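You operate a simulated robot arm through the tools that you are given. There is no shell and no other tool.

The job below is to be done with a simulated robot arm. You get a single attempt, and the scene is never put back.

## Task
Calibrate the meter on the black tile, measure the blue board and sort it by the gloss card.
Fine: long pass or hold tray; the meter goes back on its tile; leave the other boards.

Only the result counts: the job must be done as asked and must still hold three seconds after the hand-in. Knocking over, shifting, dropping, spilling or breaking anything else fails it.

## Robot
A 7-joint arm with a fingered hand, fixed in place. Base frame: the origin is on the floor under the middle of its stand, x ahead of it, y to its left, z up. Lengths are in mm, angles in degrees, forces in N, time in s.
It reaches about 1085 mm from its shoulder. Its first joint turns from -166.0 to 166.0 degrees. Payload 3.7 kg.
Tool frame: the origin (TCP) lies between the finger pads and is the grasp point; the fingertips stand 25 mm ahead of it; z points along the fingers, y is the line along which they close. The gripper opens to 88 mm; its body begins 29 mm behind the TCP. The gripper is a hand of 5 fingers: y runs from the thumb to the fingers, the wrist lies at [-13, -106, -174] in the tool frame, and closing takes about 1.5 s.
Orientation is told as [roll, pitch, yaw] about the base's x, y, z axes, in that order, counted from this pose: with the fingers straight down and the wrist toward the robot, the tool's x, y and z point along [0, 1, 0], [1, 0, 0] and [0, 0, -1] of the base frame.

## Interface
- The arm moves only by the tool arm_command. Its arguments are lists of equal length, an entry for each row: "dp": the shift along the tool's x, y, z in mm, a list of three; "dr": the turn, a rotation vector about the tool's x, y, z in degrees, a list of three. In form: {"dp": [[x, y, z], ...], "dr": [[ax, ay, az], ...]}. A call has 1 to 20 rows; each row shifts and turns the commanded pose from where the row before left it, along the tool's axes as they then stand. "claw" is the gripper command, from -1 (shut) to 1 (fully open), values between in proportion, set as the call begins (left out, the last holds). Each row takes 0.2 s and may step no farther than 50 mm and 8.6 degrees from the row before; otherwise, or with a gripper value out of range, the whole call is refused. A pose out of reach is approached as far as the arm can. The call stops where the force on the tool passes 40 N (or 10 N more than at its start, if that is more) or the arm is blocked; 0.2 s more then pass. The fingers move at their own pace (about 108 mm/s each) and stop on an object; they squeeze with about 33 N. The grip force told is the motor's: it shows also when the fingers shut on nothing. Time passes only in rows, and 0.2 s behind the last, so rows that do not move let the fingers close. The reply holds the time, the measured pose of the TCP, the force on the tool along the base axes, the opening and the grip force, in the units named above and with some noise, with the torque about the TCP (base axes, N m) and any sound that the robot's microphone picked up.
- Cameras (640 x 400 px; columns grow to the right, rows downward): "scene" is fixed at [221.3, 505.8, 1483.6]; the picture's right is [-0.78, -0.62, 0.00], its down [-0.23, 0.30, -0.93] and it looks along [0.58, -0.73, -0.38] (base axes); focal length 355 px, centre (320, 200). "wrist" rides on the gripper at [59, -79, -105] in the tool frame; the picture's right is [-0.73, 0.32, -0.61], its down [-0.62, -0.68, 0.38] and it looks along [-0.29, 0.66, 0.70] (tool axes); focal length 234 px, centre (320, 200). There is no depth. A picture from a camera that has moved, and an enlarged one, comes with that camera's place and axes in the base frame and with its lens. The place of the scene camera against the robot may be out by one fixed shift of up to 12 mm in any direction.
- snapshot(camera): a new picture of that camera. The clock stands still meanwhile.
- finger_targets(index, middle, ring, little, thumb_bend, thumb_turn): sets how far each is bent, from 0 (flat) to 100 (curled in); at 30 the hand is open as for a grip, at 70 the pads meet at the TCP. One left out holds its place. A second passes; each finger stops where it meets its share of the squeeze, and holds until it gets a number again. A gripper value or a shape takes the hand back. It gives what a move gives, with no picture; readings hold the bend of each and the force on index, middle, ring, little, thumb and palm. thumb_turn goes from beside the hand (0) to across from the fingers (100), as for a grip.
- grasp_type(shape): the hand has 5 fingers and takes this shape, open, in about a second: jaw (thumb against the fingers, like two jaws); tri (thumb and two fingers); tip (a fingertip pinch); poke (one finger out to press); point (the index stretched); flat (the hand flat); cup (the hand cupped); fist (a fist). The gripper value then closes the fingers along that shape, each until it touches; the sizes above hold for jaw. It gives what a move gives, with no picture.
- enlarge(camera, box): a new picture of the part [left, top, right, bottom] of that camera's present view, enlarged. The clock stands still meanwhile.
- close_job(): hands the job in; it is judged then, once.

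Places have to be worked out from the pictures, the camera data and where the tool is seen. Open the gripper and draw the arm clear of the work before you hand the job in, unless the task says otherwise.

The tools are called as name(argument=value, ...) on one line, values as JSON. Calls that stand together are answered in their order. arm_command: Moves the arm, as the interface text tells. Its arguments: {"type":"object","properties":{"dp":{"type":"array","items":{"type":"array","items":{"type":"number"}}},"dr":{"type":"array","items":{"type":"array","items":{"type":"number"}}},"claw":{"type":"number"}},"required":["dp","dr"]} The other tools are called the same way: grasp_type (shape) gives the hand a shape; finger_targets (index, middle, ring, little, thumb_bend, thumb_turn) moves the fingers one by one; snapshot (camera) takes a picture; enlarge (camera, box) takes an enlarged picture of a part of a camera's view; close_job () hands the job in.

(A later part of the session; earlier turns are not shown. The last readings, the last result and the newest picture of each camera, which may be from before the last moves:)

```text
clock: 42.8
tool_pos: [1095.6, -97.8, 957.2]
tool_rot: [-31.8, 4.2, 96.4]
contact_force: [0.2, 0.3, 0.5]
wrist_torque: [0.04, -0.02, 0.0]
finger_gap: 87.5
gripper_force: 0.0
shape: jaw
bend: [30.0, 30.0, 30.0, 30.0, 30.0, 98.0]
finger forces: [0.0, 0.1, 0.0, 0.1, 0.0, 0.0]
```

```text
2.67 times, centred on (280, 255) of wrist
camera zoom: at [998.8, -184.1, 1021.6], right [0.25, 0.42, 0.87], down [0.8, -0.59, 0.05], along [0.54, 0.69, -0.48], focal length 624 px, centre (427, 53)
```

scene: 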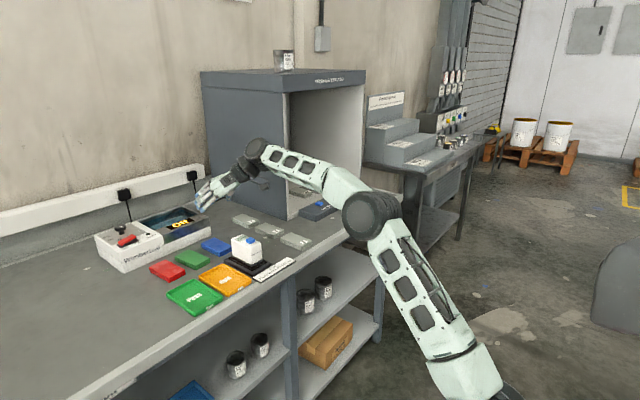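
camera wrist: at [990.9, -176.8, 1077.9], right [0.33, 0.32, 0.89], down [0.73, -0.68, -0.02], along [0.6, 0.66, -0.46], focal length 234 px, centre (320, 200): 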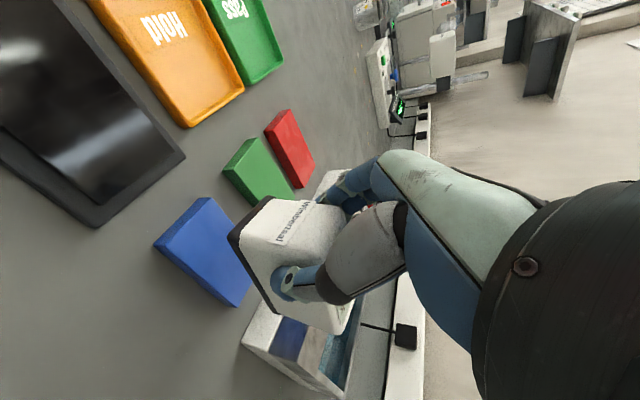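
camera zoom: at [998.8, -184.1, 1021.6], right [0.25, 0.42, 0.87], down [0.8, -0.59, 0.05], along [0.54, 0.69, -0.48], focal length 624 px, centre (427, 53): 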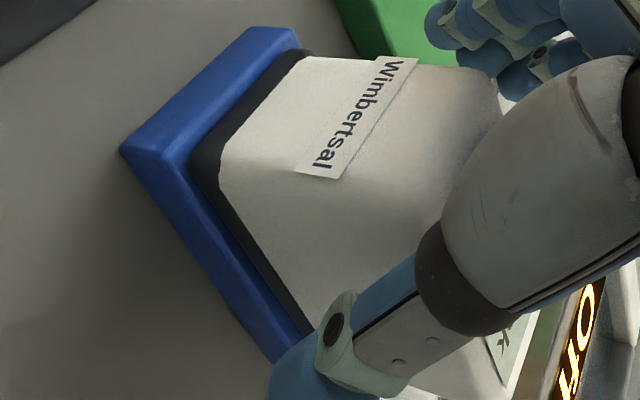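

The meter stands released on the board. I raise the hand straight up, slowly at first, then check that the meter stayed put.

arm_command(dp=[[-2.63, -0.36, -4.24], [-5.26, -0.71, -8.48], [-5.26, -0.71, -8.48], [-10.5, -1.43, -17], [-10.5, -1.43, -17], [-15.8, -2.14, -25.4], [-15.8, -2.14, -25.4]], dr=[[0, 0, 0], [0, 0, 0], [0, 0, 0], [0, 0, 0], [0, 0, 0], [0, 0, 0], [0, 0, 0]])

enlarge(camera="scene", box=[190, 200, 270, 260])

snapshot(camera="wrist")

```text
clock: 44.4
tool_pos: [1093.6, -98.0, 1083.3]
tool_rot: [-31.7, 4.2, 96.3]
contact_force: [0.1, -0.7, 0.5]
wrist_torque: [0.02, -0.01, -0.01]
finger_gap: 87.7
gripper_force: 0.0
shape: jaw
bend: [30.0, 30.0, 30.0, 30.0, 30.0, 98.0]
finger forces: [0.0, 0.0, 0.0, 0.0, 0.0, 0.0]
```

```text
6.67 times, centred on (230, 230) of scene
camera zoom: at [221.3, 505.8, 1483.6], right [-0.78, -0.62, 0.0], down [-0.23, 0.3, -0.93], along [0.58, -0.73, -0.38], focal length 2364 px, centre (920, 0)
```

zoom: 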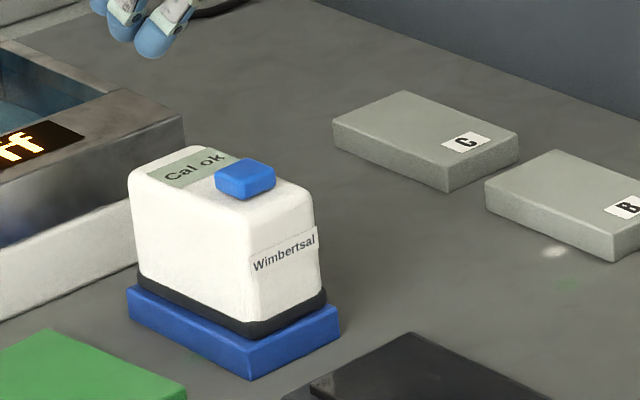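

```text
taken
camera wrist: at [997.0, -183.2, 1148.0], right [0.25, 0.42, 0.87], down [0.8, -0.59, 0.05], along [0.54, 0.69, -0.48], focal length 234 px, centre (320, 200)
```

wrist: 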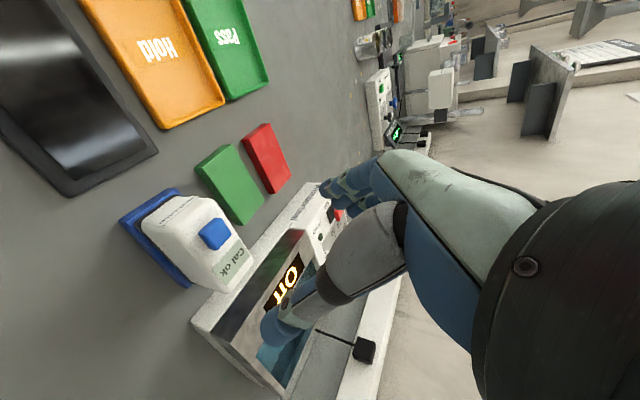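

The meter sits squarely on the blue board, still showing "Cal ok". I turn the hand back to its straight-down orientation and re-make the index poke.

arm_command(dp=[[0, 0, 0], [0, 0, 0], [0, 0, 0], [0, 0, 0], [0, 0, 0], [0, 0, 0], [0, 0, 0]], dr=[[3.36, 0.44, -2.12], [-1.84, 0.9, 4.8], [-1.84, 0.9, 4.8], [0, 8, 0], [0, 8, 0], [0, 7, 0], [0, 7, 0]])

arm_command(dp=[[0, 0, 0], [0, 0, 0], [0, 0, 0], [0, 0, 0], [0, 0, 0], [0, 0, 0], [0, 0, 0], [0, 0, 0], [0, 0, 0], [0, 0, 0], [0, 0, 0], [0, 0, 0]], dr=[[0, 0, 7.5], [0, 0, 7.5], [0, 0, 7.5], [0, 0, 7.5], [0, 0, 7.5], [0, 0, 7.5], [0, 0, 7.5], [0, 0, 7.5], [0, 0, 7.5], [0, 0, 7.5], [0, 0, 7.5], [0, 0, 7.5]])

grasp_type(shape="poke")

finger_targets(middle=100)

enlarge(camera="scene", box=[180, 160, 280, 260])

snapshot(camera="wrist")

```text
clock: 46.0
tool_pos: [1002.2, -95.1, 1058.2]
tool_rot: [-3.8, 0.0, 90.1]
contact_force: [-0.1, -0.2, -0.3]
wrist_torque: [-0.02, -0.01, 0.03]
finger_gap: 88.1
gripper_force: 0.2
shape: jaw
bend: [30.0, 30.0, 30.0, 30.0, 30.0, 98.0]
finger forces: [0.1, 0.0, 0.0, 0.0, 0.0, 0.0]
out of reach, approached as far as the arm can: row 4, 5, 6, 7
```

```text
clock: 48.6
tool_pos: [1002.9, -96.7, 1058.1]
tool_rot: [0.0, -4.0, -0.1]
contact_force: [0.3, 0.2, 0.6]
wrist_torque: [-0.01, -0.01, 0.01]
finger_gap: 87.5
gripper_force: 0.1
shape: jaw
bend: [30.0, 30.0, 30.0, 30.0, 30.0, 98.0]
finger forces: [0.0, 0.0, 0.0, 0.0, 0.0, 0.1]
```

```text
clock: 49.5
tool_pos: [1001.8, -95.9, 1059.7]
tool_rot: [0.0, -4.0, 0.2]
contact_force: [0.5, -1.3, -0.3]
wrist_torque: [0.0, 0.0, -0.01]
finger_gap: 0.0
gripper_force: 0.1
shape: poke
bend: [70.0, 70.0, 99.0, 99.0, 100.0, 100.0]
finger forces: [0.1, 0.0, 0.1, 0.1, 0.0, 0.0]
```

```text
clock: 50.5
tool_pos: [1002.1, -96.0, 1059.4]
tool_rot: [0.1, -3.9, 0.0]
contact_force: [-0.1, -0.1, 0.3]
wrist_torque: [0.03, 0.02, -0.02]
finger_gap: 22.7
gripper_force: 0.0
shape: fingers
bend: [70.0, 100.0, 99.0, 99.0, 100.0, 100.0]
finger forces: [0.0, 0.0, 0.0, 0.0, 0.0, 0.0]
```

```text
4.00 times, centred on (230, 210) of scene
camera zoom: at [221.3, 505.8, 1483.6], right [-0.78, -0.62, 0.0], down [-0.23, 0.3, -0.93], along [0.58, -0.73, -0.38], focal length 1418 px, centre (680, 160)
```

zoom: 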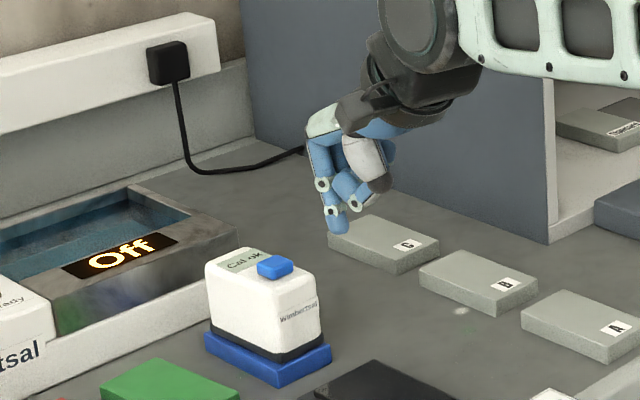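

```text
taken
camera wrist: at [916.1, -37.1, 1158.7], right [0.28, -0.73, 0.63], down [-0.65, -0.62, -0.43], along [0.7, -0.29, -0.65], focal length 234 px, centre (320, 200)
```

wrist: 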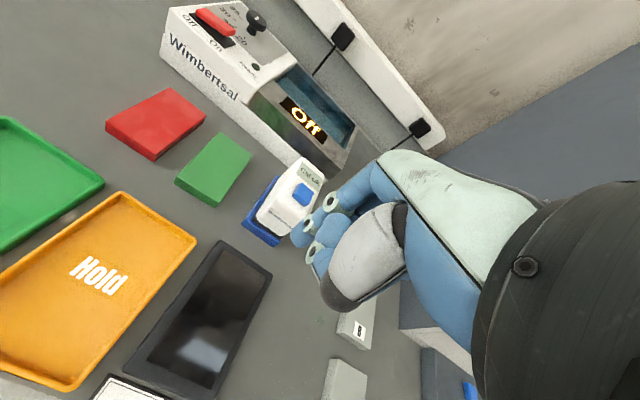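

The un-tilt hit the reach limit and the arm backed off to x≈1002 (no contact); the hand is now straight down with a 4° forward pitch, which is fine. I zoom in to locate the button on the meter at its new place.

enlarge(camera="wrist", box=[230, 140, 350, 260])

enlarge(camera="scene", box=[200, 205, 260, 260])

```text
3.33 times, centred on (290, 200) of wrist
camera zoom: at [916.1, -37.1, 1158.7], right [0.28, -0.73, 0.63], down [-0.65, -0.62, -0.43], along [0.7, -0.29, -0.65], focal length 781 px, centre (420, 200)
```

zoom: 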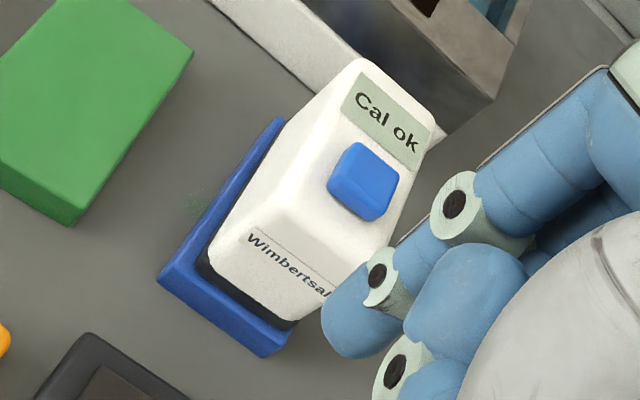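

```text
7.27 times, centred on (230, 232) of scene
camera zoom: at [221.3, 505.8, 1483.6], right [-0.78, -0.62, 0.0], down [-0.23, 0.3, -0.93], along [0.58, -0.73, -0.38], focal length 2579 px, centre (974, -36)
```

zoom: 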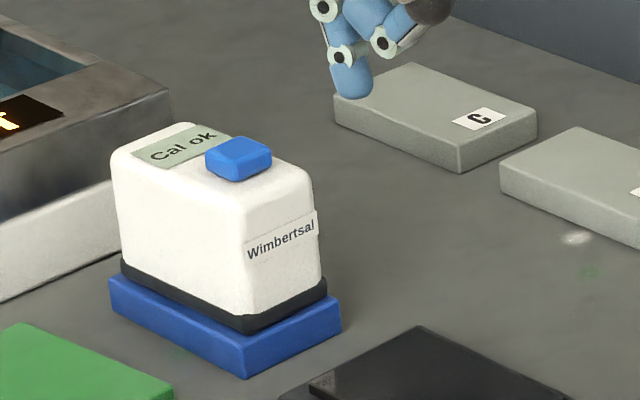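

The button is now near (1106, -98, ~975). I move the index tip above it, about 30 mm high, and check.

arm_command(dp=[[-1.83, 33.2, 2.3], [-1.83, 33.2, 2.3], [-1.83, 33.2, 2.3], [0, -1.0, 14.6], [0, -1.0, 14.6], [0, 0, 0]], dr=[[0, 0, 0], [0, 0, 0], [0, 0, 0], [0, 0, 0], [0, 0, 0], [0, 0, 0]])

enlarge(camera="scene", box=[190, 185, 260, 255])

enlarge(camera="wrist", box=[220, 150, 360, 290])

```text
clock: 51.9
tool_pos: [1103.1, -101.5, 1029.5]
tool_rot: [-0.1, -4.0, 0.0]
contact_force: [0.1, 0.2, 0.6]
wrist_torque: [0.0, 0.02, 0.03]
finger_gap: 22.7
gripper_force: 0.2
shape: fingers
bend: [70.0, 100.0, 99.0, 99.0, 100.0, 100.0]
finger forces: [0.0, 0.0, 0.0, 0.0, 0.0, 0.1]
```

```text
5.71 times, centred on (225, 220) of scene
camera zoom: at [221.3, 505.8, 1483.6], right [-0.78, -0.62, 0.0], down [-0.23, 0.3, -0.93], along [0.58, -0.73, -0.38], focal length 2026 px, centre (863, 86)
```

zoom: 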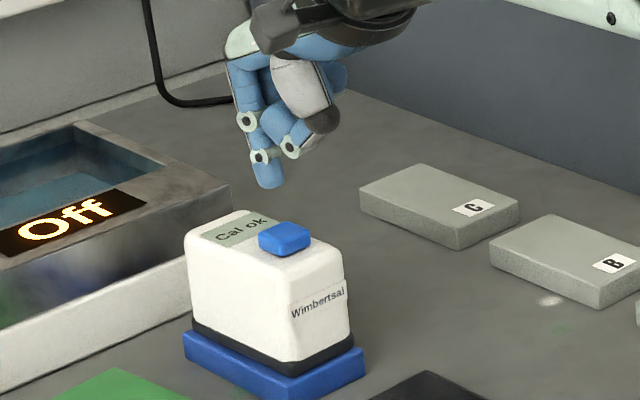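

```text
2.86 times, centred on (290, 220) of wrist
camera zoom: at [1017.4, -43.2, 1129.2], right [0.28, -0.73, 0.63], down [-0.65, -0.62, -0.43], along [0.7, -0.29, -0.65], focal length 669 px, centre (406, 143)
```

zoom: 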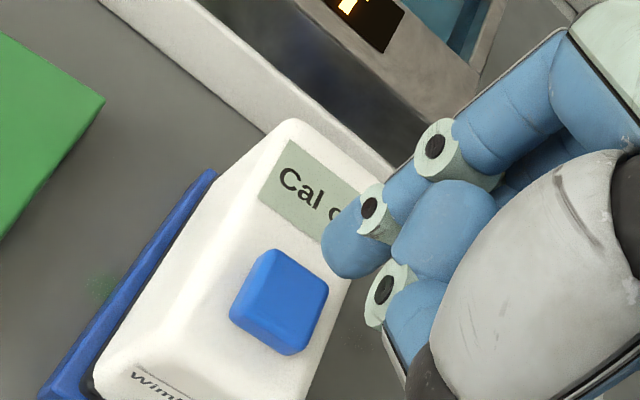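

The tip projects to about (1105, -98), right over the button. Lowering 24 mm, then creeping.

arm_command(dp=[[0, -0.56, 8], [0, -0.56, 8], [0, -0.42, 6], [0, -0.14, 2], [0, 0, 0]], dr=[[0, 0, 0], [0, 0, 0], [0, 0, 0], [0, 0, 0], [0, 0, 0]])

enlarge(camera="scene", box=[205, 205, 245, 245])

enlarge(camera="wrist", box=[220, 170, 360, 310])

```text
clock: 53.1
tool_pos: [1103.1, -102.7, 1006.7]
tool_rot: [0.0, -4.0, 0.0]
contact_force: [-0.3, -0.1, 0.8]
wrist_torque: [0.0, 0.0, -0.02]
finger_gap: 22.7
gripper_force: 0.1
shape: fingers
bend: [70.0, 100.0, 99.0, 99.0, 100.0, 100.0]
finger forces: [0.0, 0.0, 0.1, 0.1, 0.0, 0.1]
```

```text
10.00 times, centred on (225, 225) of scene
camera zoom: at [221.3, 505.8, 1483.6], right [-0.78, -0.62, 0.0], down [-0.23, 0.3, -0.93], along [0.58, -0.73, -0.38], focal length 3546 px, centre (1270, -50)
```

zoom: 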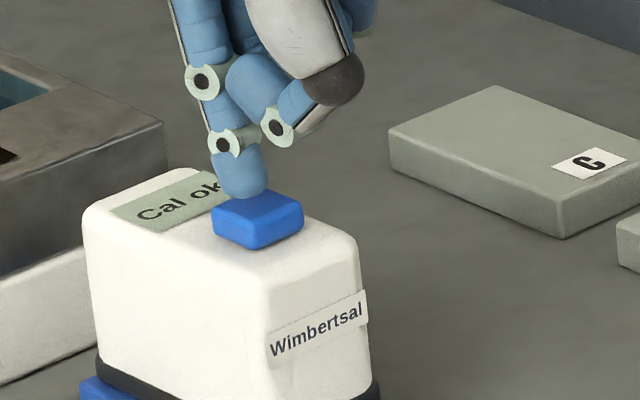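

```text
2.86 times, centred on (290, 240) of wrist
camera zoom: at [1016.0, -42.7, 1106.0], right [0.28, -0.73, 0.63], down [-0.65, -0.62, -0.43], along [0.7, -0.29, -0.65], focal length 669 px, centre (406, 86)
```

zoom: 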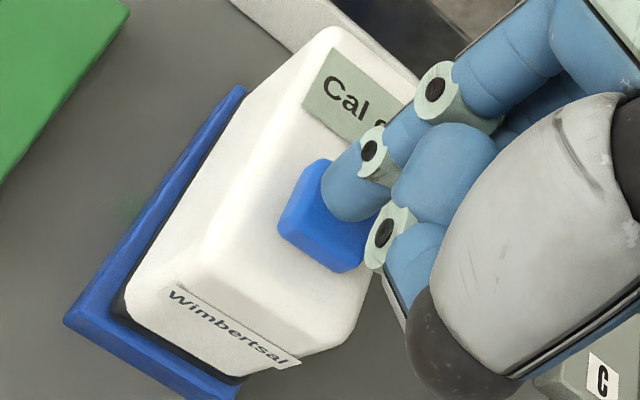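

Both views disagree only by a few mm about the tip being centred, so it is well within the button. Creeping down.

arm_command(dp=[[0, 1.5, 1.5], [0, -0.1, 1.5], [0, -0.1, 1.5], [0, 0, 0]], dr=[[0, 0, 0], [0, 0, 0], [0, 0, 0], [0, 0, 0]])

arm_command(dp=[[0, -0.07, 1], [0, -0.07, 1], [0, 0, 0]], dr=[[0, 0, 0], [0, 0, 0], [0, 0, 0]])

enlarge(camera="scene", box=[205, 205, 245, 245])

```text
clock: 54.1
tool_pos: [1104.0, -101.0, 1001.6]
tool_rot: [-0.1, -4.0, 0.0]
contact_force: [0.4, 1.6, -0.4]
wrist_torque: [-0.02, 0.0, -0.01]
finger_gap: 22.7
gripper_force: 0.1
shape: fingers
bend: [70.0, 100.0, 99.0, 99.0, 100.0, 100.0]
finger forces: [0.0, 0.0, 0.0, 0.0, 0.1, 0.0]
```

```text
clock: 54.9
tool_pos: [1103.2, -100.5, 999.4]
tool_rot: [0.0, -4.0, 0.0]
contact_force: [0.4, 0.5, 0.2]
wrist_torque: [0.02, 0.01, -0.03]
finger_gap: 22.4
gripper_force: 0.0
shape: fingers
bend: [70.0, 100.0, 99.0, 99.0, 100.0, 100.0]
finger forces: [0.5, 0.0, 0.0, 0.0, 0.1, 0.0]
```

```text
10.00 times, centred on (225, 225) of scene
camera zoom: at [221.3, 505.8, 1483.6], right [-0.78, -0.62, 0.0], down [-0.23, 0.3, -0.93], along [0.58, -0.73, -0.38], focal length 3546 px, centre (1270, -50)
```

zoom: 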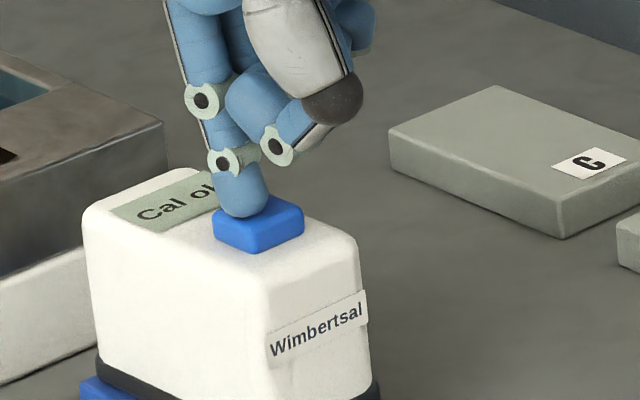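

Contact on the button (index 0.5 N). Pressing on in 1 mm steps.

arm_command(dp=[[0, -0.07, 1], [0, -0.07, 1], [0, 0, 0]], dr=[[0, 0, 0], [0, 0, 0], [0, 0, 0]])

enlarge(camera="scene", box=[205, 205, 245, 245])

```text
clock: 55.7
tool_pos: [1103.7, -100.8, 997.8]
tool_rot: [0.0, -4.0, -0.1]
contact_force: [-0.1, -0.3, 1.0]
wrist_torque: [-0.02, -0.01, -0.03]
finger_gap: 22.6
gripper_force: 0.3
shape: fingers
bend: [70.0, 100.0, 99.0, 99.0, 100.0, 100.0]
finger forces: [0.9, 0.0, 0.0, 0.0, 0.0, 0.1]
heard: click
```

```text
10.00 times, centred on (225, 225) of scene
camera zoom: at [221.3, 505.8, 1483.6], right [-0.78, -0.62, 0.0], down [-0.23, 0.3, -0.93], along [0.58, -0.73, -0.38], focal length 3546 px, centre (1270, -50)
```

zoom: 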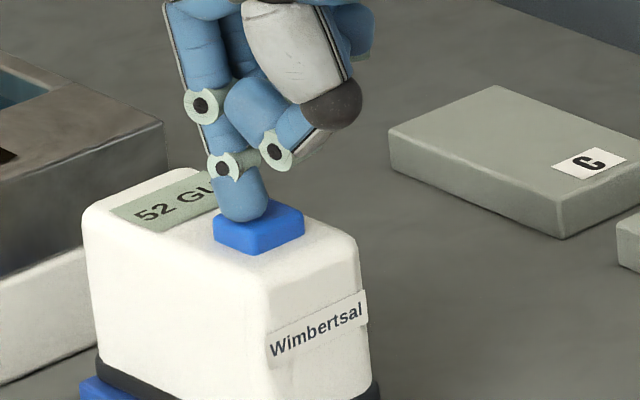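

A click, and the display appears to read "52 GU". I lift off straight up and read it clearly.

arm_command(dp=[[0, 0.7, -10], [0, 2.1, -30], [0, 2.8, -40]], dr=[[0, 0, 0], [0, 0, 0], [0, 0, 0]])

enlarge(camera="scene", box=[210, 215, 240, 235])

enlarge(camera="wrist", box=[250, 150, 330, 250])

```text
clock: 56.5
tool_pos: [1103.8, -101.1, 1077.8]
tool_rot: [0.1, -4.0, 0.1]
contact_force: [0.7, 0.1, 0.5]
wrist_torque: [0.01, -0.03, -0.05]
finger_gap: 22.3
gripper_force: 0.0
shape: fingers
bend: [70.0, 100.0, 99.0, 99.0, 100.0, 100.0]
finger forces: [0.1, 0.0, 0.0, 0.1, 0.0, 0.0]
```

```text
16.00 times, centred on (225, 225) of scene
camera zoom: at [221.3, 505.8, 1483.6], right [-0.78, -0.62, 0.0], down [-0.23, 0.3, -0.93], along [0.58, -0.73, -0.38], focal length 5674 px, centre (1840, -200)
```

zoom: 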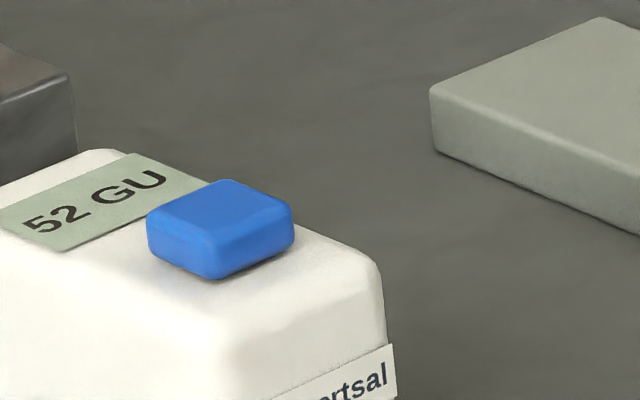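

```text
4.00 times, centred on (290, 200) of wrist
camera zoom: at [1017.3, -42.7, 1177.7], right [0.28, -0.73, 0.63], down [-0.65, -0.62, -0.43], along [0.7, -0.29, -0.65], focal length 937 px, centre (440, 200)
```

zoom: 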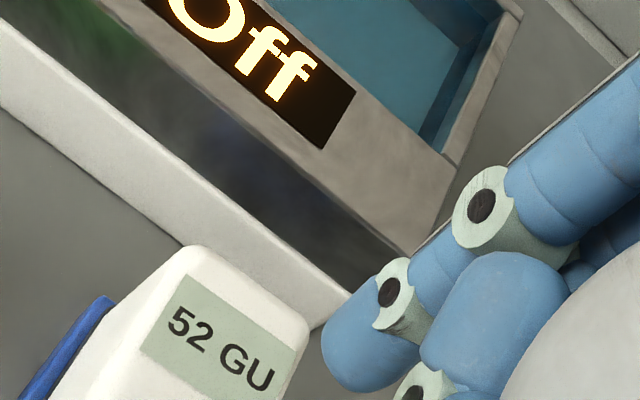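

The reading is 52 GU, above the card's "Pass from 45 GU up", so the blue board belongs in the Pass tray. Next, I return the meter to its tile: I back off over the empty tile and look at its recess first.

arm_command(dp=[[0, -34, 0], [0, -34, 0], [0, -34, 0], [0, -34, 0], [0, -34, 0]], dr=[[4, 0, 0], [0, 0, 0], [0, 0, 0], [0, 0, 0], [0, 0, 0]])

grasp_type(shape="jaw")

snapshot(camera="wrist")

enlarge(camera="scene", box=[200, 230, 290, 290])

```text
clock: 57.7
tool_pos: [934.1, -101.5, 1073.0]
tool_rot: [-0.1, 0.0, 0.0]
contact_force: [0.2, -1.1, -0.5]
wrist_torque: [0.01, 0.01, 0.0]
finger_gap: 22.5
gripper_force: 0.2
shape: fingers
bend: [70.0, 100.0, 99.0, 99.0, 100.0, 100.0]
finger forces: [0.0, 0.1, 0.0, 0.1, 0.0, 0.1]
```

```text
clock: 58.6
tool_pos: [934.9, -103.6, 1073.4]
tool_rot: [0.0, 0.0, 0.0]
contact_force: [-0.2, 0.1, 0.3]
wrist_torque: [0.02, -0.02, 0.0]
finger_gap: 88.1
gripper_force: 0.0
shape: jaw
bend: [30.0, 30.0, 30.0, 30.0, 30.0, 98.0]
finger forces: [0.0, 0.0, 0.0, 0.1, 0.1, 0.0]
```

```text
taken
camera wrist: at [856.0, -43.1, 1180.0], right [0.32, -0.73, 0.61], down [-0.68, -0.62, -0.38], along [0.66, -0.29, -0.7], focal length 234 px, centre (320, 200)
```

wrist: 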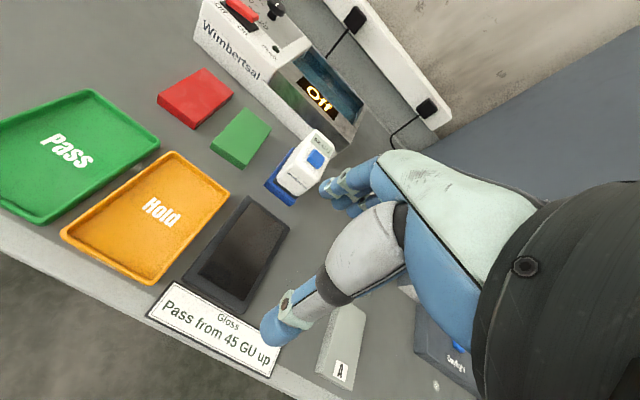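

```text
6.67 times, centred on (245, 260) of scene
camera zoom: at [221.3, 505.8, 1483.6], right [-0.78, -0.62, 0.0], down [-0.23, 0.3, -0.93], along [0.58, -0.73, -0.38], focal length 2364 px, centre (820, -200)
```

zoom: 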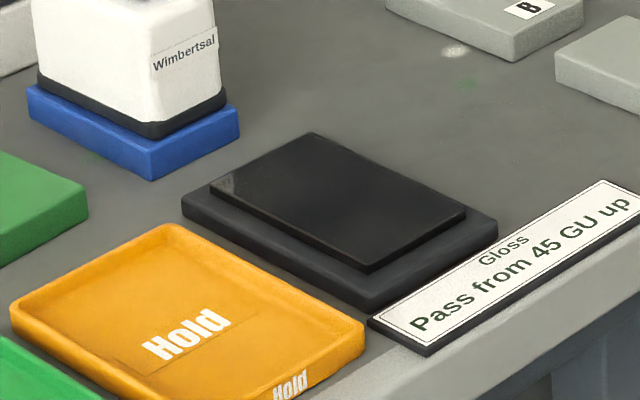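

The tile is actually a flat raised glossy plate about 110 × 62, centred near (979, -98) in my frame — so there's comfortable margin. I turn the hand back to the same gripping orientation used for releasing the meter.

arm_command(dp=[[0, 0, 0], [0, 0, 0], [0, 0, 0], [0, 0, 0], [0, 0, 0], [0, 0, 0], [0, 0, 0], [0, 0, 0], [0, 0, 0], [0, 0, 0], [0, 0, 0], [0, 0, 0]], dr=[[0, 0, -7.5], [0, 0, -7.5], [0, 0, -7.5], [0, 0, -7.5], [0, 0, -7.5], [0, 0, -7.5], [0, 0, -7.5], [0, 0, -7.5], [0, 0, -7.5], [0, 0, -7.5], [0, 0, -7.5], [0, 0, -7.5]])

arm_command(dp=[[0, 0, 0], [0, 0, 0], [0, 0, 0], [0, 0, 0], [0, 0, 0], [0, 0, 0], [0, 0, 0], [0, 0, 0]], dr=[[0, -7.5, 0], [0, -7.5, 0], [0, -7.5, 0], [0, -7.5, 0], [1.84, -0.9, -4.8], [1.84, -0.9, -4.8], [-3.36, -0.44, 2.12], [0, 0, 0]])

```text
clock: 61.2
tool_pos: [932.7, -100.7, 1075.0]
tool_rot: [-0.1, 0.0, 90.2]
contact_force: [0.0, -0.2, 0.6]
wrist_torque: [0.01, -0.02, 0.02]
finger_gap: 87.8
gripper_force: 0.0
shape: jaw
bend: [30.0, 30.0, 30.0, 30.0, 30.0, 98.0]
finger forces: [0.0, 0.1, 0.1, 0.0, 0.0, 0.0]
```

```text
clock: 63.0
tool_pos: [932.6, -102.2, 1074.5]
tool_rot: [-31.8, 4.0, 96.4]
contact_force: [1.4, 0.5, -0.1]
wrist_torque: [-0.01, -0.01, 0.0]
finger_gap: 87.9
gripper_force: 0.1
shape: jaw
bend: [30.0, 30.0, 30.0, 30.0, 30.0, 98.0]
finger forces: [0.1, 0.0, 0.1, 0.0, 0.0, 0.0]
```

Orientation matches the release pose. Moving forward above the meter at the release x/y.

arm_command(dp=[[-34.3, -3.43, 21.5], [-34.3, -3.43, 21.5], [-34.3, -3.43, 21.5], [-34.3, -3.43, 21.5], [0, 0, 0]], dr=[[0, 0, 0], [0, 0, 0], [0, 0, 0], [0, 0, 0], [0, 0, 0]])

arm_command(dp=[[0, 0, 0]], dr=[[0, 0, 0]])

snapshot(camera="wrist")

```text
clock: 64.2
tool_pos: [1094.4, -95.9, 1073.1]
tool_rot: [-31.8, 4.2, 96.4]
contact_force: [0.1, 0.1, -0.4]
wrist_torque: [0.0, 0.01, -0.01]
finger_gap: 87.8
gripper_force: 0.1
shape: jaw
bend: [30.0, 30.0, 30.0, 30.0, 30.0, 98.0]
finger forces: [0.0, 0.0, 0.0, 0.0, 0.0, 0.1]
```

```text
clock: 64.6
tool_pos: [1095.4, -97.4, 1074.5]
tool_rot: [-31.8, 4.1, 96.3]
contact_force: [-1.1, 0.6, -0.7]
wrist_torque: [0.02, -0.01, 0.0]
finger_gap: 87.9
gripper_force: 0.1
shape: jaw
bend: [30.0, 30.0, 30.0, 30.0, 30.0, 98.0]
finger forces: [0.0, 0.0, 0.0, 0.1, 0.0, 0.0]
```

```text
taken
camera wrist: at [998.4, -182.2, 1138.9], right [0.25, 0.42, 0.87], down [0.8, -0.59, 0.05], along [0.54, 0.69, -0.48], focal length 234 px, centre (320, 200)
```

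wrist: 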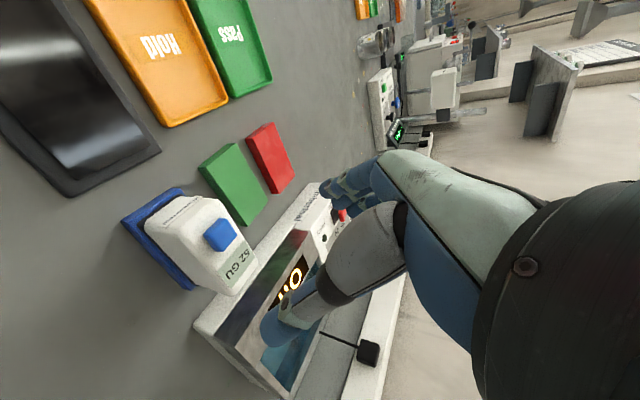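

Position and view match. Descending around the meter, slowly over the last part.

arm_command(dp=[[12.09, 0.64, 19.5], [12.09, 1.64, 19.5], [12.09, 1.64, 19.5], [12.09, 1.64, 19.5], [0, 0, 0]], dr=[[0, 0, 0], [0, 0, 0], [0, 0, 0], [0, 0, 0], [0, 0, 0]])

enlarge(camera="scene", box=[200, 200, 260, 260])

enlarge(camera="wrist", box=[200, 150, 360, 310])

```text
clock: 65.8
tool_pos: [1097.6, -98.0, 982.8]
tool_rot: [-31.8, 4.1, 96.4]
contact_force: [0.7, -0.1, -0.1]
wrist_torque: [0.01, 0.0, 0.03]
finger_gap: 87.8
gripper_force: 0.0
shape: jaw
bend: [30.0, 30.0, 30.0, 30.0, 30.0, 98.0]
finger forces: [0.1, 0.0, 0.0, 0.0, 0.0, 0.0]
```

```text
6.67 times, centred on (230, 230) of scene
camera zoom: at [221.3, 505.8, 1483.6], right [-0.78, -0.62, 0.0], down [-0.23, 0.3, -0.93], along [0.58, -0.73, -0.38], focal length 2364 px, centre (920, 0)
```

zoom: 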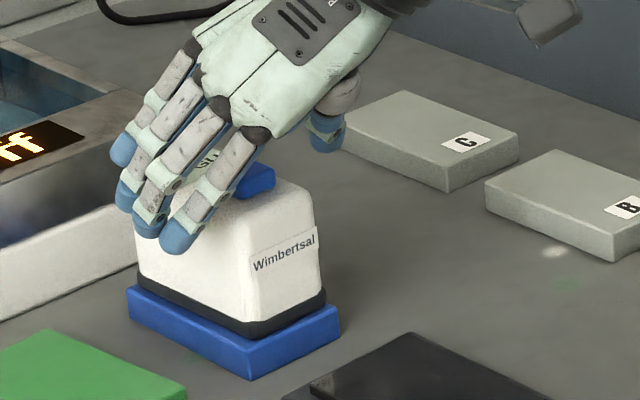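

```text
2.50 times, centred on (280, 230) of wrist
camera zoom: at [1000.3, -183.9, 1047.4], right [0.25, 0.42, 0.87], down [0.8, -0.59, 0.05], along [0.54, 0.69, -0.48], focal length 585 px, centre (420, 125)
```

zoom: 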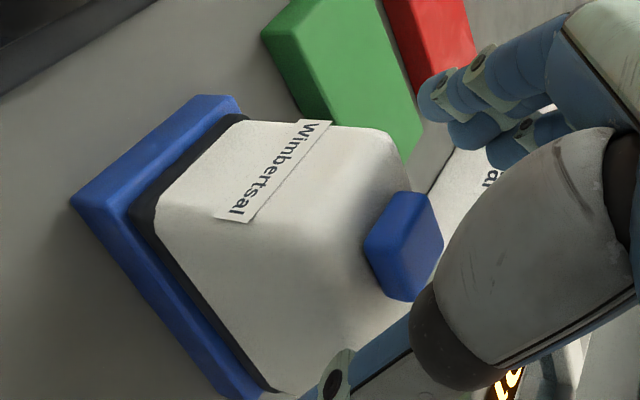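

arm_command(dp=[[4.4, 0.6, 4.3], [3.15, 0.43, 5.09], [3.15, 0.43, 5.09], [3.15, 0.43, 5.09], [0.8, 0.1, 1.27], [0, 0, 0]], dr=[[0, 0, 0], [0, 0, 0], [0, 0, 0], [0, 0, 0], [0, 0, 0], [0, 0, 0]])

enlarge(camera="wrist", box=[220, 180, 340, 330])

```text
clock: 67.2
tool_pos: [1094.3, -96.8, 956.7]
tool_rot: [-31.9, 4.1, 96.5]
contact_force: [-0.4, -0.1, 0.5]
wrist_torque: [0.02, 0.01, 0.03]
finger_gap: 88.0
gripper_force: 0.1
shape: jaw
bend: [30.0, 30.0, 30.0, 30.0, 30.0, 98.0]
finger forces: [0.0, 0.0, 0.1, 0.0, 0.1, 0.1]
```

```text
2.67 times, centred on (280, 255) of wrist
camera zoom: at [998.7, -183.2, 1021.5], right [0.25, 0.42, 0.87], down [0.8, -0.59, 0.05], along [0.54, 0.69, -0.48], focal length 624 px, centre (427, 53)
```

zoom: 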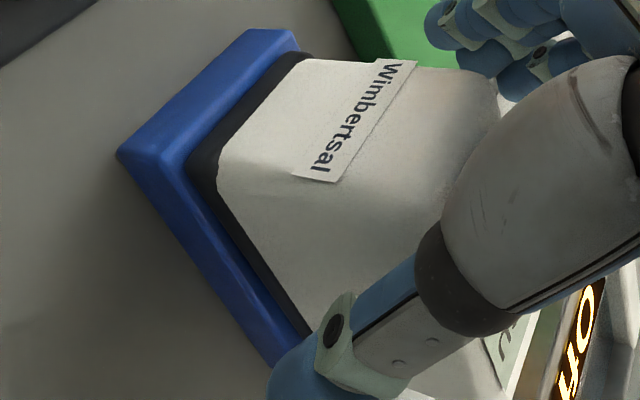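

Same view as at release. Closing on the meter again.

arm_command(dp=[[0, 0, 0], [0, 0, 0], [0, 0, 0]], dr=[[0, 0, 0], [0, 0, 0], [0, 0, 0]], claw=0.1)

arm_command(dp=[[0, 0, 0], [0, 0, 0], [0, 0, 0], [0, 0, 0], [0, 0, 0], [0, 0, 0], [0, 0, 0]], dr=[[0, 0, 0], [0, 0, 0], [0, 0, 0], [0, 0, 0], [0, 0, 0], [0, 0, 0], [0, 0, 0]], claw=-1)

enlarge(camera="scene", box=[200, 210, 260, 260])

enlarge(camera="wrist", box=[220, 180, 340, 330])

```text
clock: 68.0
tool_pos: [1096.0, -97.4, 957.2]
tool_rot: [-31.7, 4.1, 96.3]
contact_force: [0.4, 0.4, 0.2]
wrist_torque: [0.0, 0.05, 0.0]
finger_gap: 49.1
gripper_force: 0.1
shape: jaw
bend: [74.0, 42.0, 39.0, 42.0, 67.0, 100.0]
finger forces: [0.0, 0.0, 0.0, 0.0, 0.0, 0.0]
```

```text
clock: 69.6
tool_pos: [1094.8, -97.2, 956.5]
tool_rot: [-31.8, 4.2, 96.3]
contact_force: [1.2, -0.4, 0.0]
wrist_torque: [-0.05, -0.01, 0.04]
finger_gap: 40.2
gripper_force: 33.0
shape: jaw
bend: [74.0, 47.0, 46.0, 47.0, 71.0, 100.0]
finger forces: [16.0, 9.1, 3.8, 0.0, 29.7, 0.0]
```

```text
8.00 times, centred on (230, 235) of scene
camera zoom: at [221.3, 505.8, 1483.6], right [-0.78, -0.62, 0.0], down [-0.23, 0.3, -0.93], along [0.58, -0.73, -0.38], focal length 2837 px, centre (1040, -80)
```

zoom: 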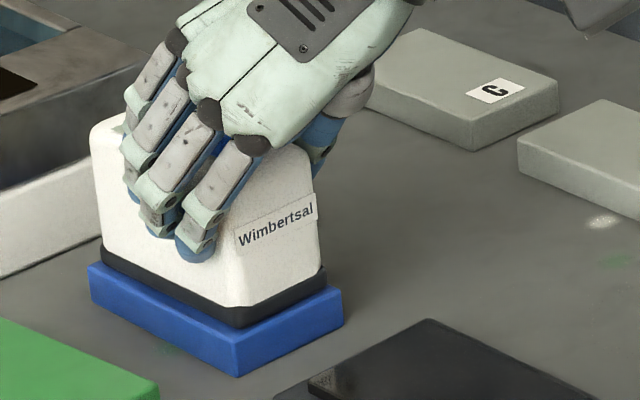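

```text
2.67 times, centred on (280, 255) of wrist
camera zoom: at [998.7, -183.4, 1021.4], right [0.25, 0.42, 0.87], down [0.8, -0.59, 0.05], along [0.54, 0.69, -0.48], focal length 624 px, centre (427, 53)
```

zoom: 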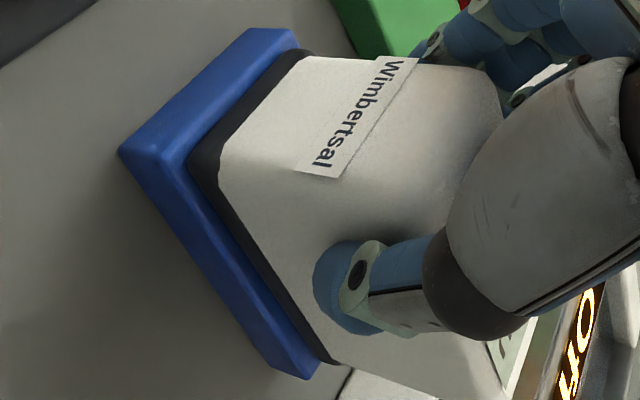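

Gripped firmly again. Lifting 15 mm straight up and checking the meter's attitude.

arm_command(dp=[[-2.63, -0.36, -4.24], [-2.63, -0.36, -4.24], [-2.63, -0.36, -4.24], [0, 0, 0]], dr=[[0, 0, 0], [0, 0, 0], [0, 0, 0], [0, 0, 0]])

enlarge(camera="scene", box=[200, 210, 260, 260])

enlarge(camera="wrist", box=[220, 180, 340, 330])

```text
clock: 70.6
tool_pos: [1094.9, -97.8, 971.7]
tool_rot: [-31.8, 4.2, 96.4]
contact_force: [-0.1, 0.3, -3.3]
wrist_torque: [0.0, 0.13, -0.02]
finger_gap: 39.7
gripper_force: 32.6
shape: jaw
bend: [74.0, 48.0, 48.0, 47.0, 71.0, 98.0]
finger forces: [17.7, 8.5, 3.7, 0.0, 30.0, 0.1]
```

```text
8.00 times, centred on (230, 235) of scene
camera zoom: at [221.3, 505.8, 1483.6], right [-0.78, -0.62, 0.0], down [-0.23, 0.3, -0.93], along [0.58, -0.73, -0.38], focal length 2837 px, centre (1040, -80)
```

zoom: 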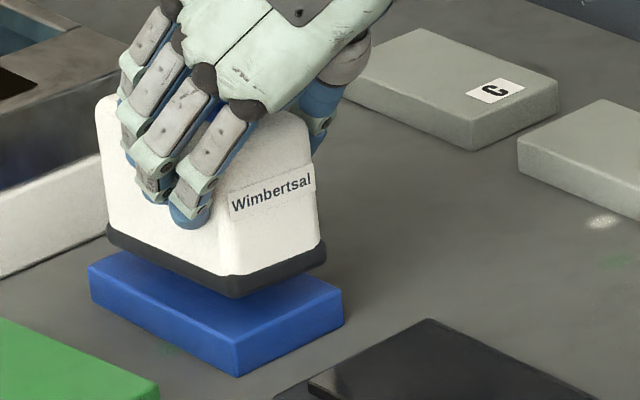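

```text
2.67 times, centred on (280, 255) of wrist
camera zoom: at [999.1, -183.4, 1036.3], right [0.25, 0.42, 0.87], down [0.8, -0.59, 0.05], along [0.54, 0.69, -0.48], focal length 624 px, centre (427, 53)
```

zoom: 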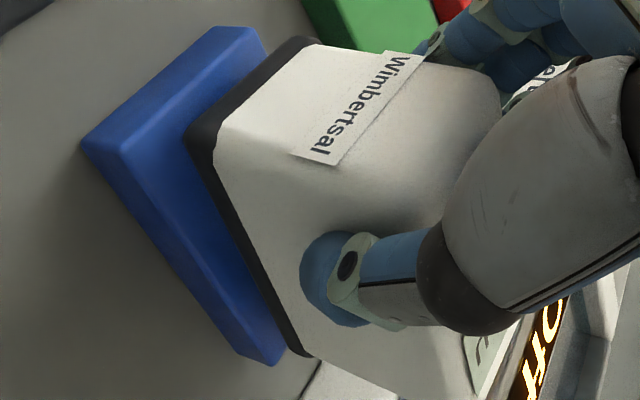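

It hangs nearly level this time. I raise it 40 mm more and carry it 156 mm back over the tile.

arm_command(dp=[[-10.5, -1.43, -17], [-10.5, -1.43, -17], [32.8, 4.05, -20.7], [32.8, 4.05, -20.7], [32.8, 4.05, -20.7], [32.8, 4.05, -20.7], [0, 0, 0]], dr=[[0, 0, 0], [0, 0, 0], [0, 0, 0], [0, 0, 0], [0, 0, 0], [0, 0, 0], [0, 0, 0]])

enlarge(camera="scene", box=[210, 215, 290, 275])

enlarge(camera="wrist", box=[120, 120, 340, 340])

```text
clock: 72.2
tool_pos: [939.8, -98.0, 1011.6]
tool_rot: [-31.8, 4.2, 96.4]
contact_force: [-0.4, -0.5, -5.1]
wrist_torque: [-0.02, 0.11, -0.02]
finger_gap: 39.5
gripper_force: 32.9
shape: jaw
bend: [74.0, 48.0, 49.0, 48.0, 72.0, 97.0]
finger forces: [18.2, 8.0, 3.8, 0.0, 30.2, 0.0]
```

```text
6.67 times, centred on (250, 245) of scene
camera zoom: at [221.3, 505.8, 1483.6], right [-0.78, -0.62, 0.0], down [-0.23, 0.3, -0.93], along [0.58, -0.73, -0.38], focal length 2364 px, centre (787, -100)
```

zoom: 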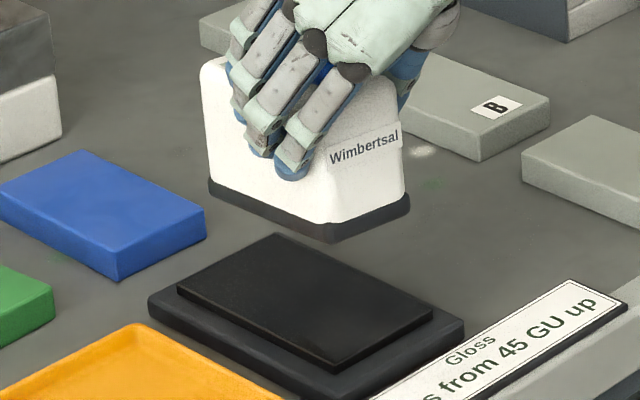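

```text
1.82 times, centred on (230, 230) of wrist
camera zoom: at [843.6, -184.5, 1076.6], right [0.25, 0.42, 0.87], down [0.8, -0.59, 0.05], along [0.54, 0.69, -0.48], focal length 426 px, centre (484, 146)
```

zoom: 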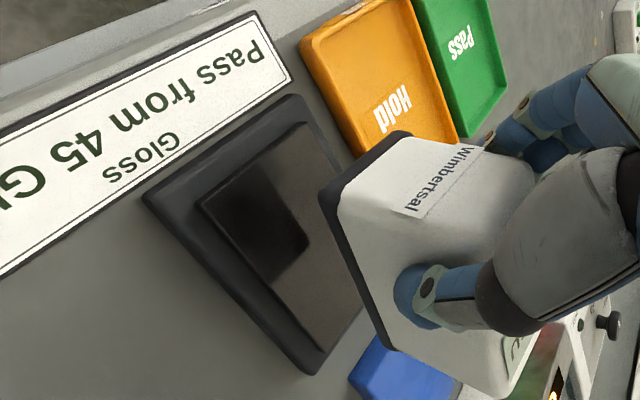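

The meter is above the tile, off by only a few mm and degrees. I trim yaw/roll/pitch by about 3°, nudge +2/+2 mm and lower 35 mm, then check again.

arm_command(dp=[[0, 0, 0], [8.7, 2.9, 15], [8.7, 2.9, 15], [0, 0, 0]], dr=[[0.85, -2.42, -3.86], [0, 0, 0], [0, 0, 0], [0, 0, 0]])

enlarge(camera="scene", box=[215, 220, 285, 275])

enlarge(camera="wrist", box=[160, 140, 340, 340])

```text
clock: 73.2
tool_pos: [941.6, -97.5, 976.1]
tool_rot: [-33.9, 6.9, 99.2]
contact_force: [0.0, 0.5, -3.5]
wrist_torque: [0.02, 0.13, -0.04]
finger_gap: 39.6
gripper_force: 33.1
shape: jaw
bend: [74.0, 48.0, 49.0, 48.0, 72.0, 97.0]
finger forces: [18.2, 8.1, 3.7, 0.0, 30.1, 0.0]
```

```text
7.27 times, centred on (250, 248) of scene
camera zoom: at [221.3, 505.8, 1483.6], right [-0.78, -0.62, 0.0], down [-0.23, 0.3, -0.93], along [0.58, -0.73, -0.38], focal length 2579 px, centre (829, -146)
```

zoom: 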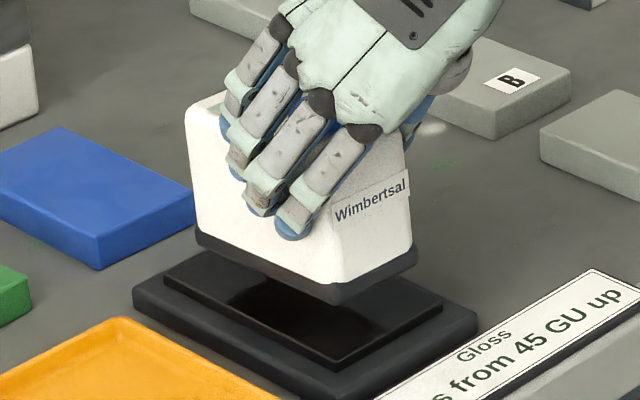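

```text
2.00 times, centred on (250, 240) of wrist
camera zoom: at [846.8, -185.2, 1041.4], right [0.19, 0.47, 0.86], down [0.83, -0.55, 0.11], along [0.53, 0.69, -0.49], focal length 468 px, centre (460, 120)
```

zoom: 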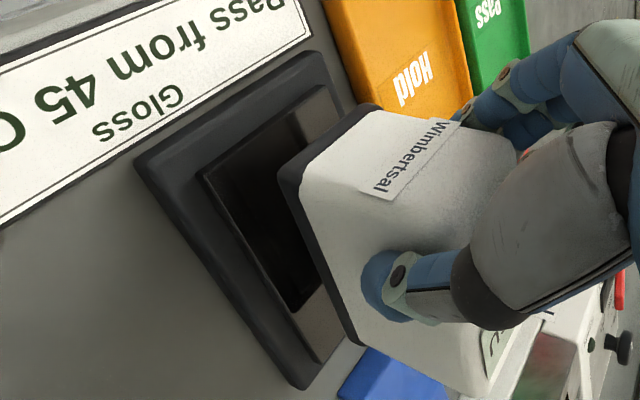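

Both views agree it is centred over the tile within a few mm and nearly level. Lowering 10 mm, then creeping to contact.

arm_command(dp=[[2.77, 0.6, 4.12], [2.77, 0.6, 4.12], [0, 0, 0]], dr=[[0, 0, 0], [0, 0, 0], [0, 0, 0]])

arm_command(dp=[[0.55, 0.12, 0.82], [0.55, 0.12, 0.82], [0, 0, 0]], dr=[[0, 0, 0], [0, 0, 0], [0, 0, 0]])

enlarge(camera="scene", box=[215, 230, 275, 275])

enlarge(camera="wrist", box=[180, 150, 330, 320])

```text
clock: 74.0
tool_pos: [941.2, -97.6, 967.2]
tool_rot: [-33.9, 6.9, 99.1]
contact_force: [0.2, -0.8, -4.4]
wrist_torque: [0.02, 0.14, -0.04]
finger_gap: 39.4
gripper_force: 33.1
shape: jaw
bend: [74.0, 48.0, 49.0, 48.0, 72.0, 97.0]
finger forces: [18.2, 8.1, 3.9, 0.0, 30.1, 0.0]
```

```text
clock: 74.8
tool_pos: [941.5, -96.8, 965.4]
tool_rot: [-33.9, 6.9, 99.2]
contact_force: [0.1, 0.4, -3.3]
wrist_torque: [0.0, 0.14, -0.02]
finger_gap: 39.4
gripper_force: 33.1
shape: jaw
bend: [74.0, 48.0, 49.0, 48.0, 72.0, 97.0]
finger forces: [18.1, 8.1, 3.7, 0.2, 30.0, 0.0]
```

```text
8.89 times, centred on (245, 252) of scene
camera zoom: at [221.3, 505.8, 1483.6], right [-0.78, -0.62, 0.0], down [-0.23, 0.3, -0.93], along [0.58, -0.73, -0.38], focal length 3152 px, centre (987, -267)
```

zoom: 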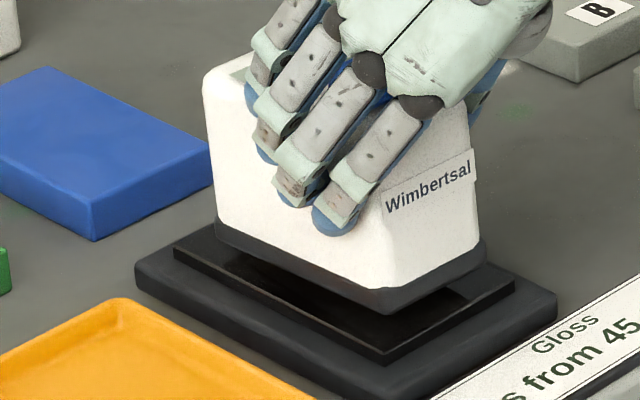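

```text
2.35 times, centred on (255, 235) of wrist
camera zoom: at [846.8, -185.3, 1029.7], right [0.19, 0.47, 0.86], down [0.83, -0.55, 0.11], along [0.52, 0.69, -0.49], focal length 551 px, centre (473, 118)
```

zoom: 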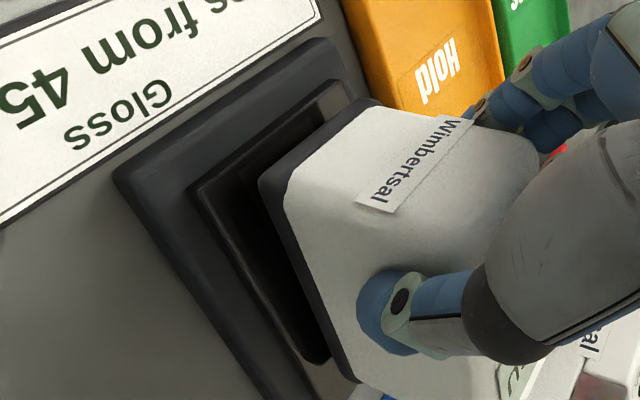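

Still a few mm up. I nudge +1.5 mm in y and continue lowering.

arm_command(dp=[[-0.7, 1.39, 0.27], [0.55, 0.12, 0.82], [0.55, 0.12, 0.82], [0.55, 0.12, 0.82], [0, 0, 0]], dr=[[0, 0, 0], [0, 0, 0], [0, 0, 0], [0, 0, 0], [0, 0, 0]])

arm_command(dp=[[0.55, 0.12, 0.82], [0.55, 0.12, 0.82], [0, 0, 0]], dr=[[0, 0, 0], [0, 0, 0], [0, 0, 0]])

```text
clock: 76.0
tool_pos: [940.9, -96.5, 961.7]
tool_rot: [-33.9, 7.0, 99.1]
contact_force: [0.1, -0.2, -3.5]
wrist_torque: [0.01, 0.12, 0.07]
finger_gap: 39.2
gripper_force: 33.3
shape: jaw
bend: [74.0, 48.0, 49.0, 48.0, 72.0, 97.0]
finger forces: [18.1, 8.1, 3.8, 0.0, 30.1, 0.0]
```

```text
clock: 76.8
tool_pos: [941.4, -96.6, 960.8]
tool_rot: [-33.9, 6.9, 99.2]
contact_force: [0.9, 0.0, -4.1]
wrist_torque: [-0.03, 0.09, 0.02]
finger_gap: 39.6
gripper_force: 33.1
shape: jaw
bend: [74.0, 48.0, 49.0, 48.0, 72.0, 97.0]
finger forces: [18.1, 8.1, 3.9, 0.1, 30.2, 0.0]
```

Still hanging free. Two more small steps and a look.

arm_command(dp=[[0.55, 0.12, 0.82], [0.55, 0.12, 0.82], [0, 0, 0]], dr=[[0, 0, 0], [0, 0, 0], [0, 0, 0]])

enlarge(camera="scene", box=[215, 230, 275, 275])

enlarge(camera="wrist", box=[180, 150, 330, 320])

```text
clock: 77.6
tool_pos: [941.4, -96.4, 958.6]
tool_rot: [-34.0, 6.9, 99.2]
contact_force: [0.9, -1.5, -2.6]
wrist_torque: [-0.02, 0.06, 0.03]
finger_gap: 39.6
gripper_force: 33.5
shape: jaw
bend: [74.0, 48.0, 49.0, 48.0, 72.0, 97.0]
finger forces: [18.0, 8.1, 4.1, 0.1, 30.3, 0.0]
```

```text
8.89 times, centred on (245, 252) of scene
camera zoom: at [221.3, 505.8, 1483.6], right [-0.78, -0.62, 0.0], down [-0.23, 0.3, -0.93], along [0.58, -0.73, -0.38], focal length 3152 px, centre (987, -267)
```

zoom: 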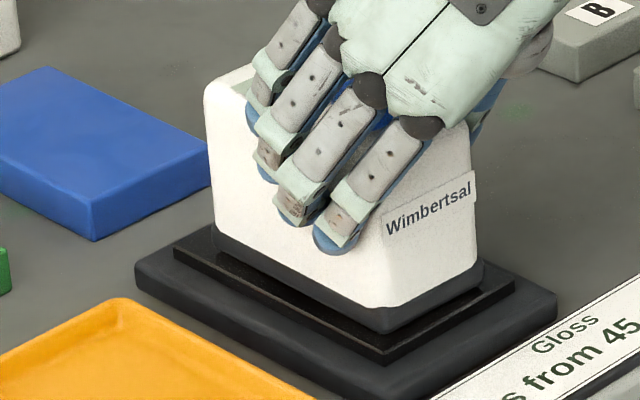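

```text
2.35 times, centred on (255, 235) of wrist
camera zoom: at [846.6, -184.7, 1022.8], right [0.19, 0.47, 0.86], down [0.83, -0.55, 0.11], along [0.53, 0.69, -0.49], focal length 551 px, centre (473, 118)
```

zoom: 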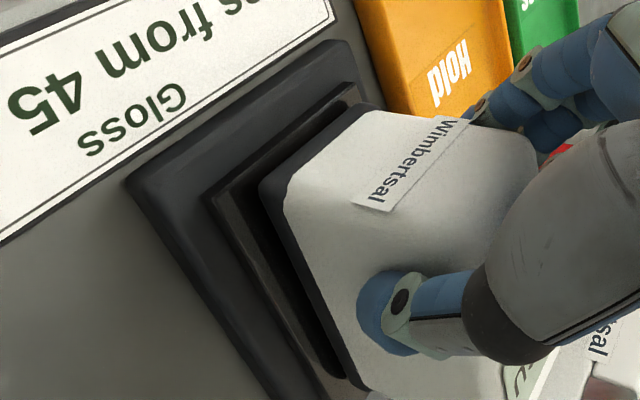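

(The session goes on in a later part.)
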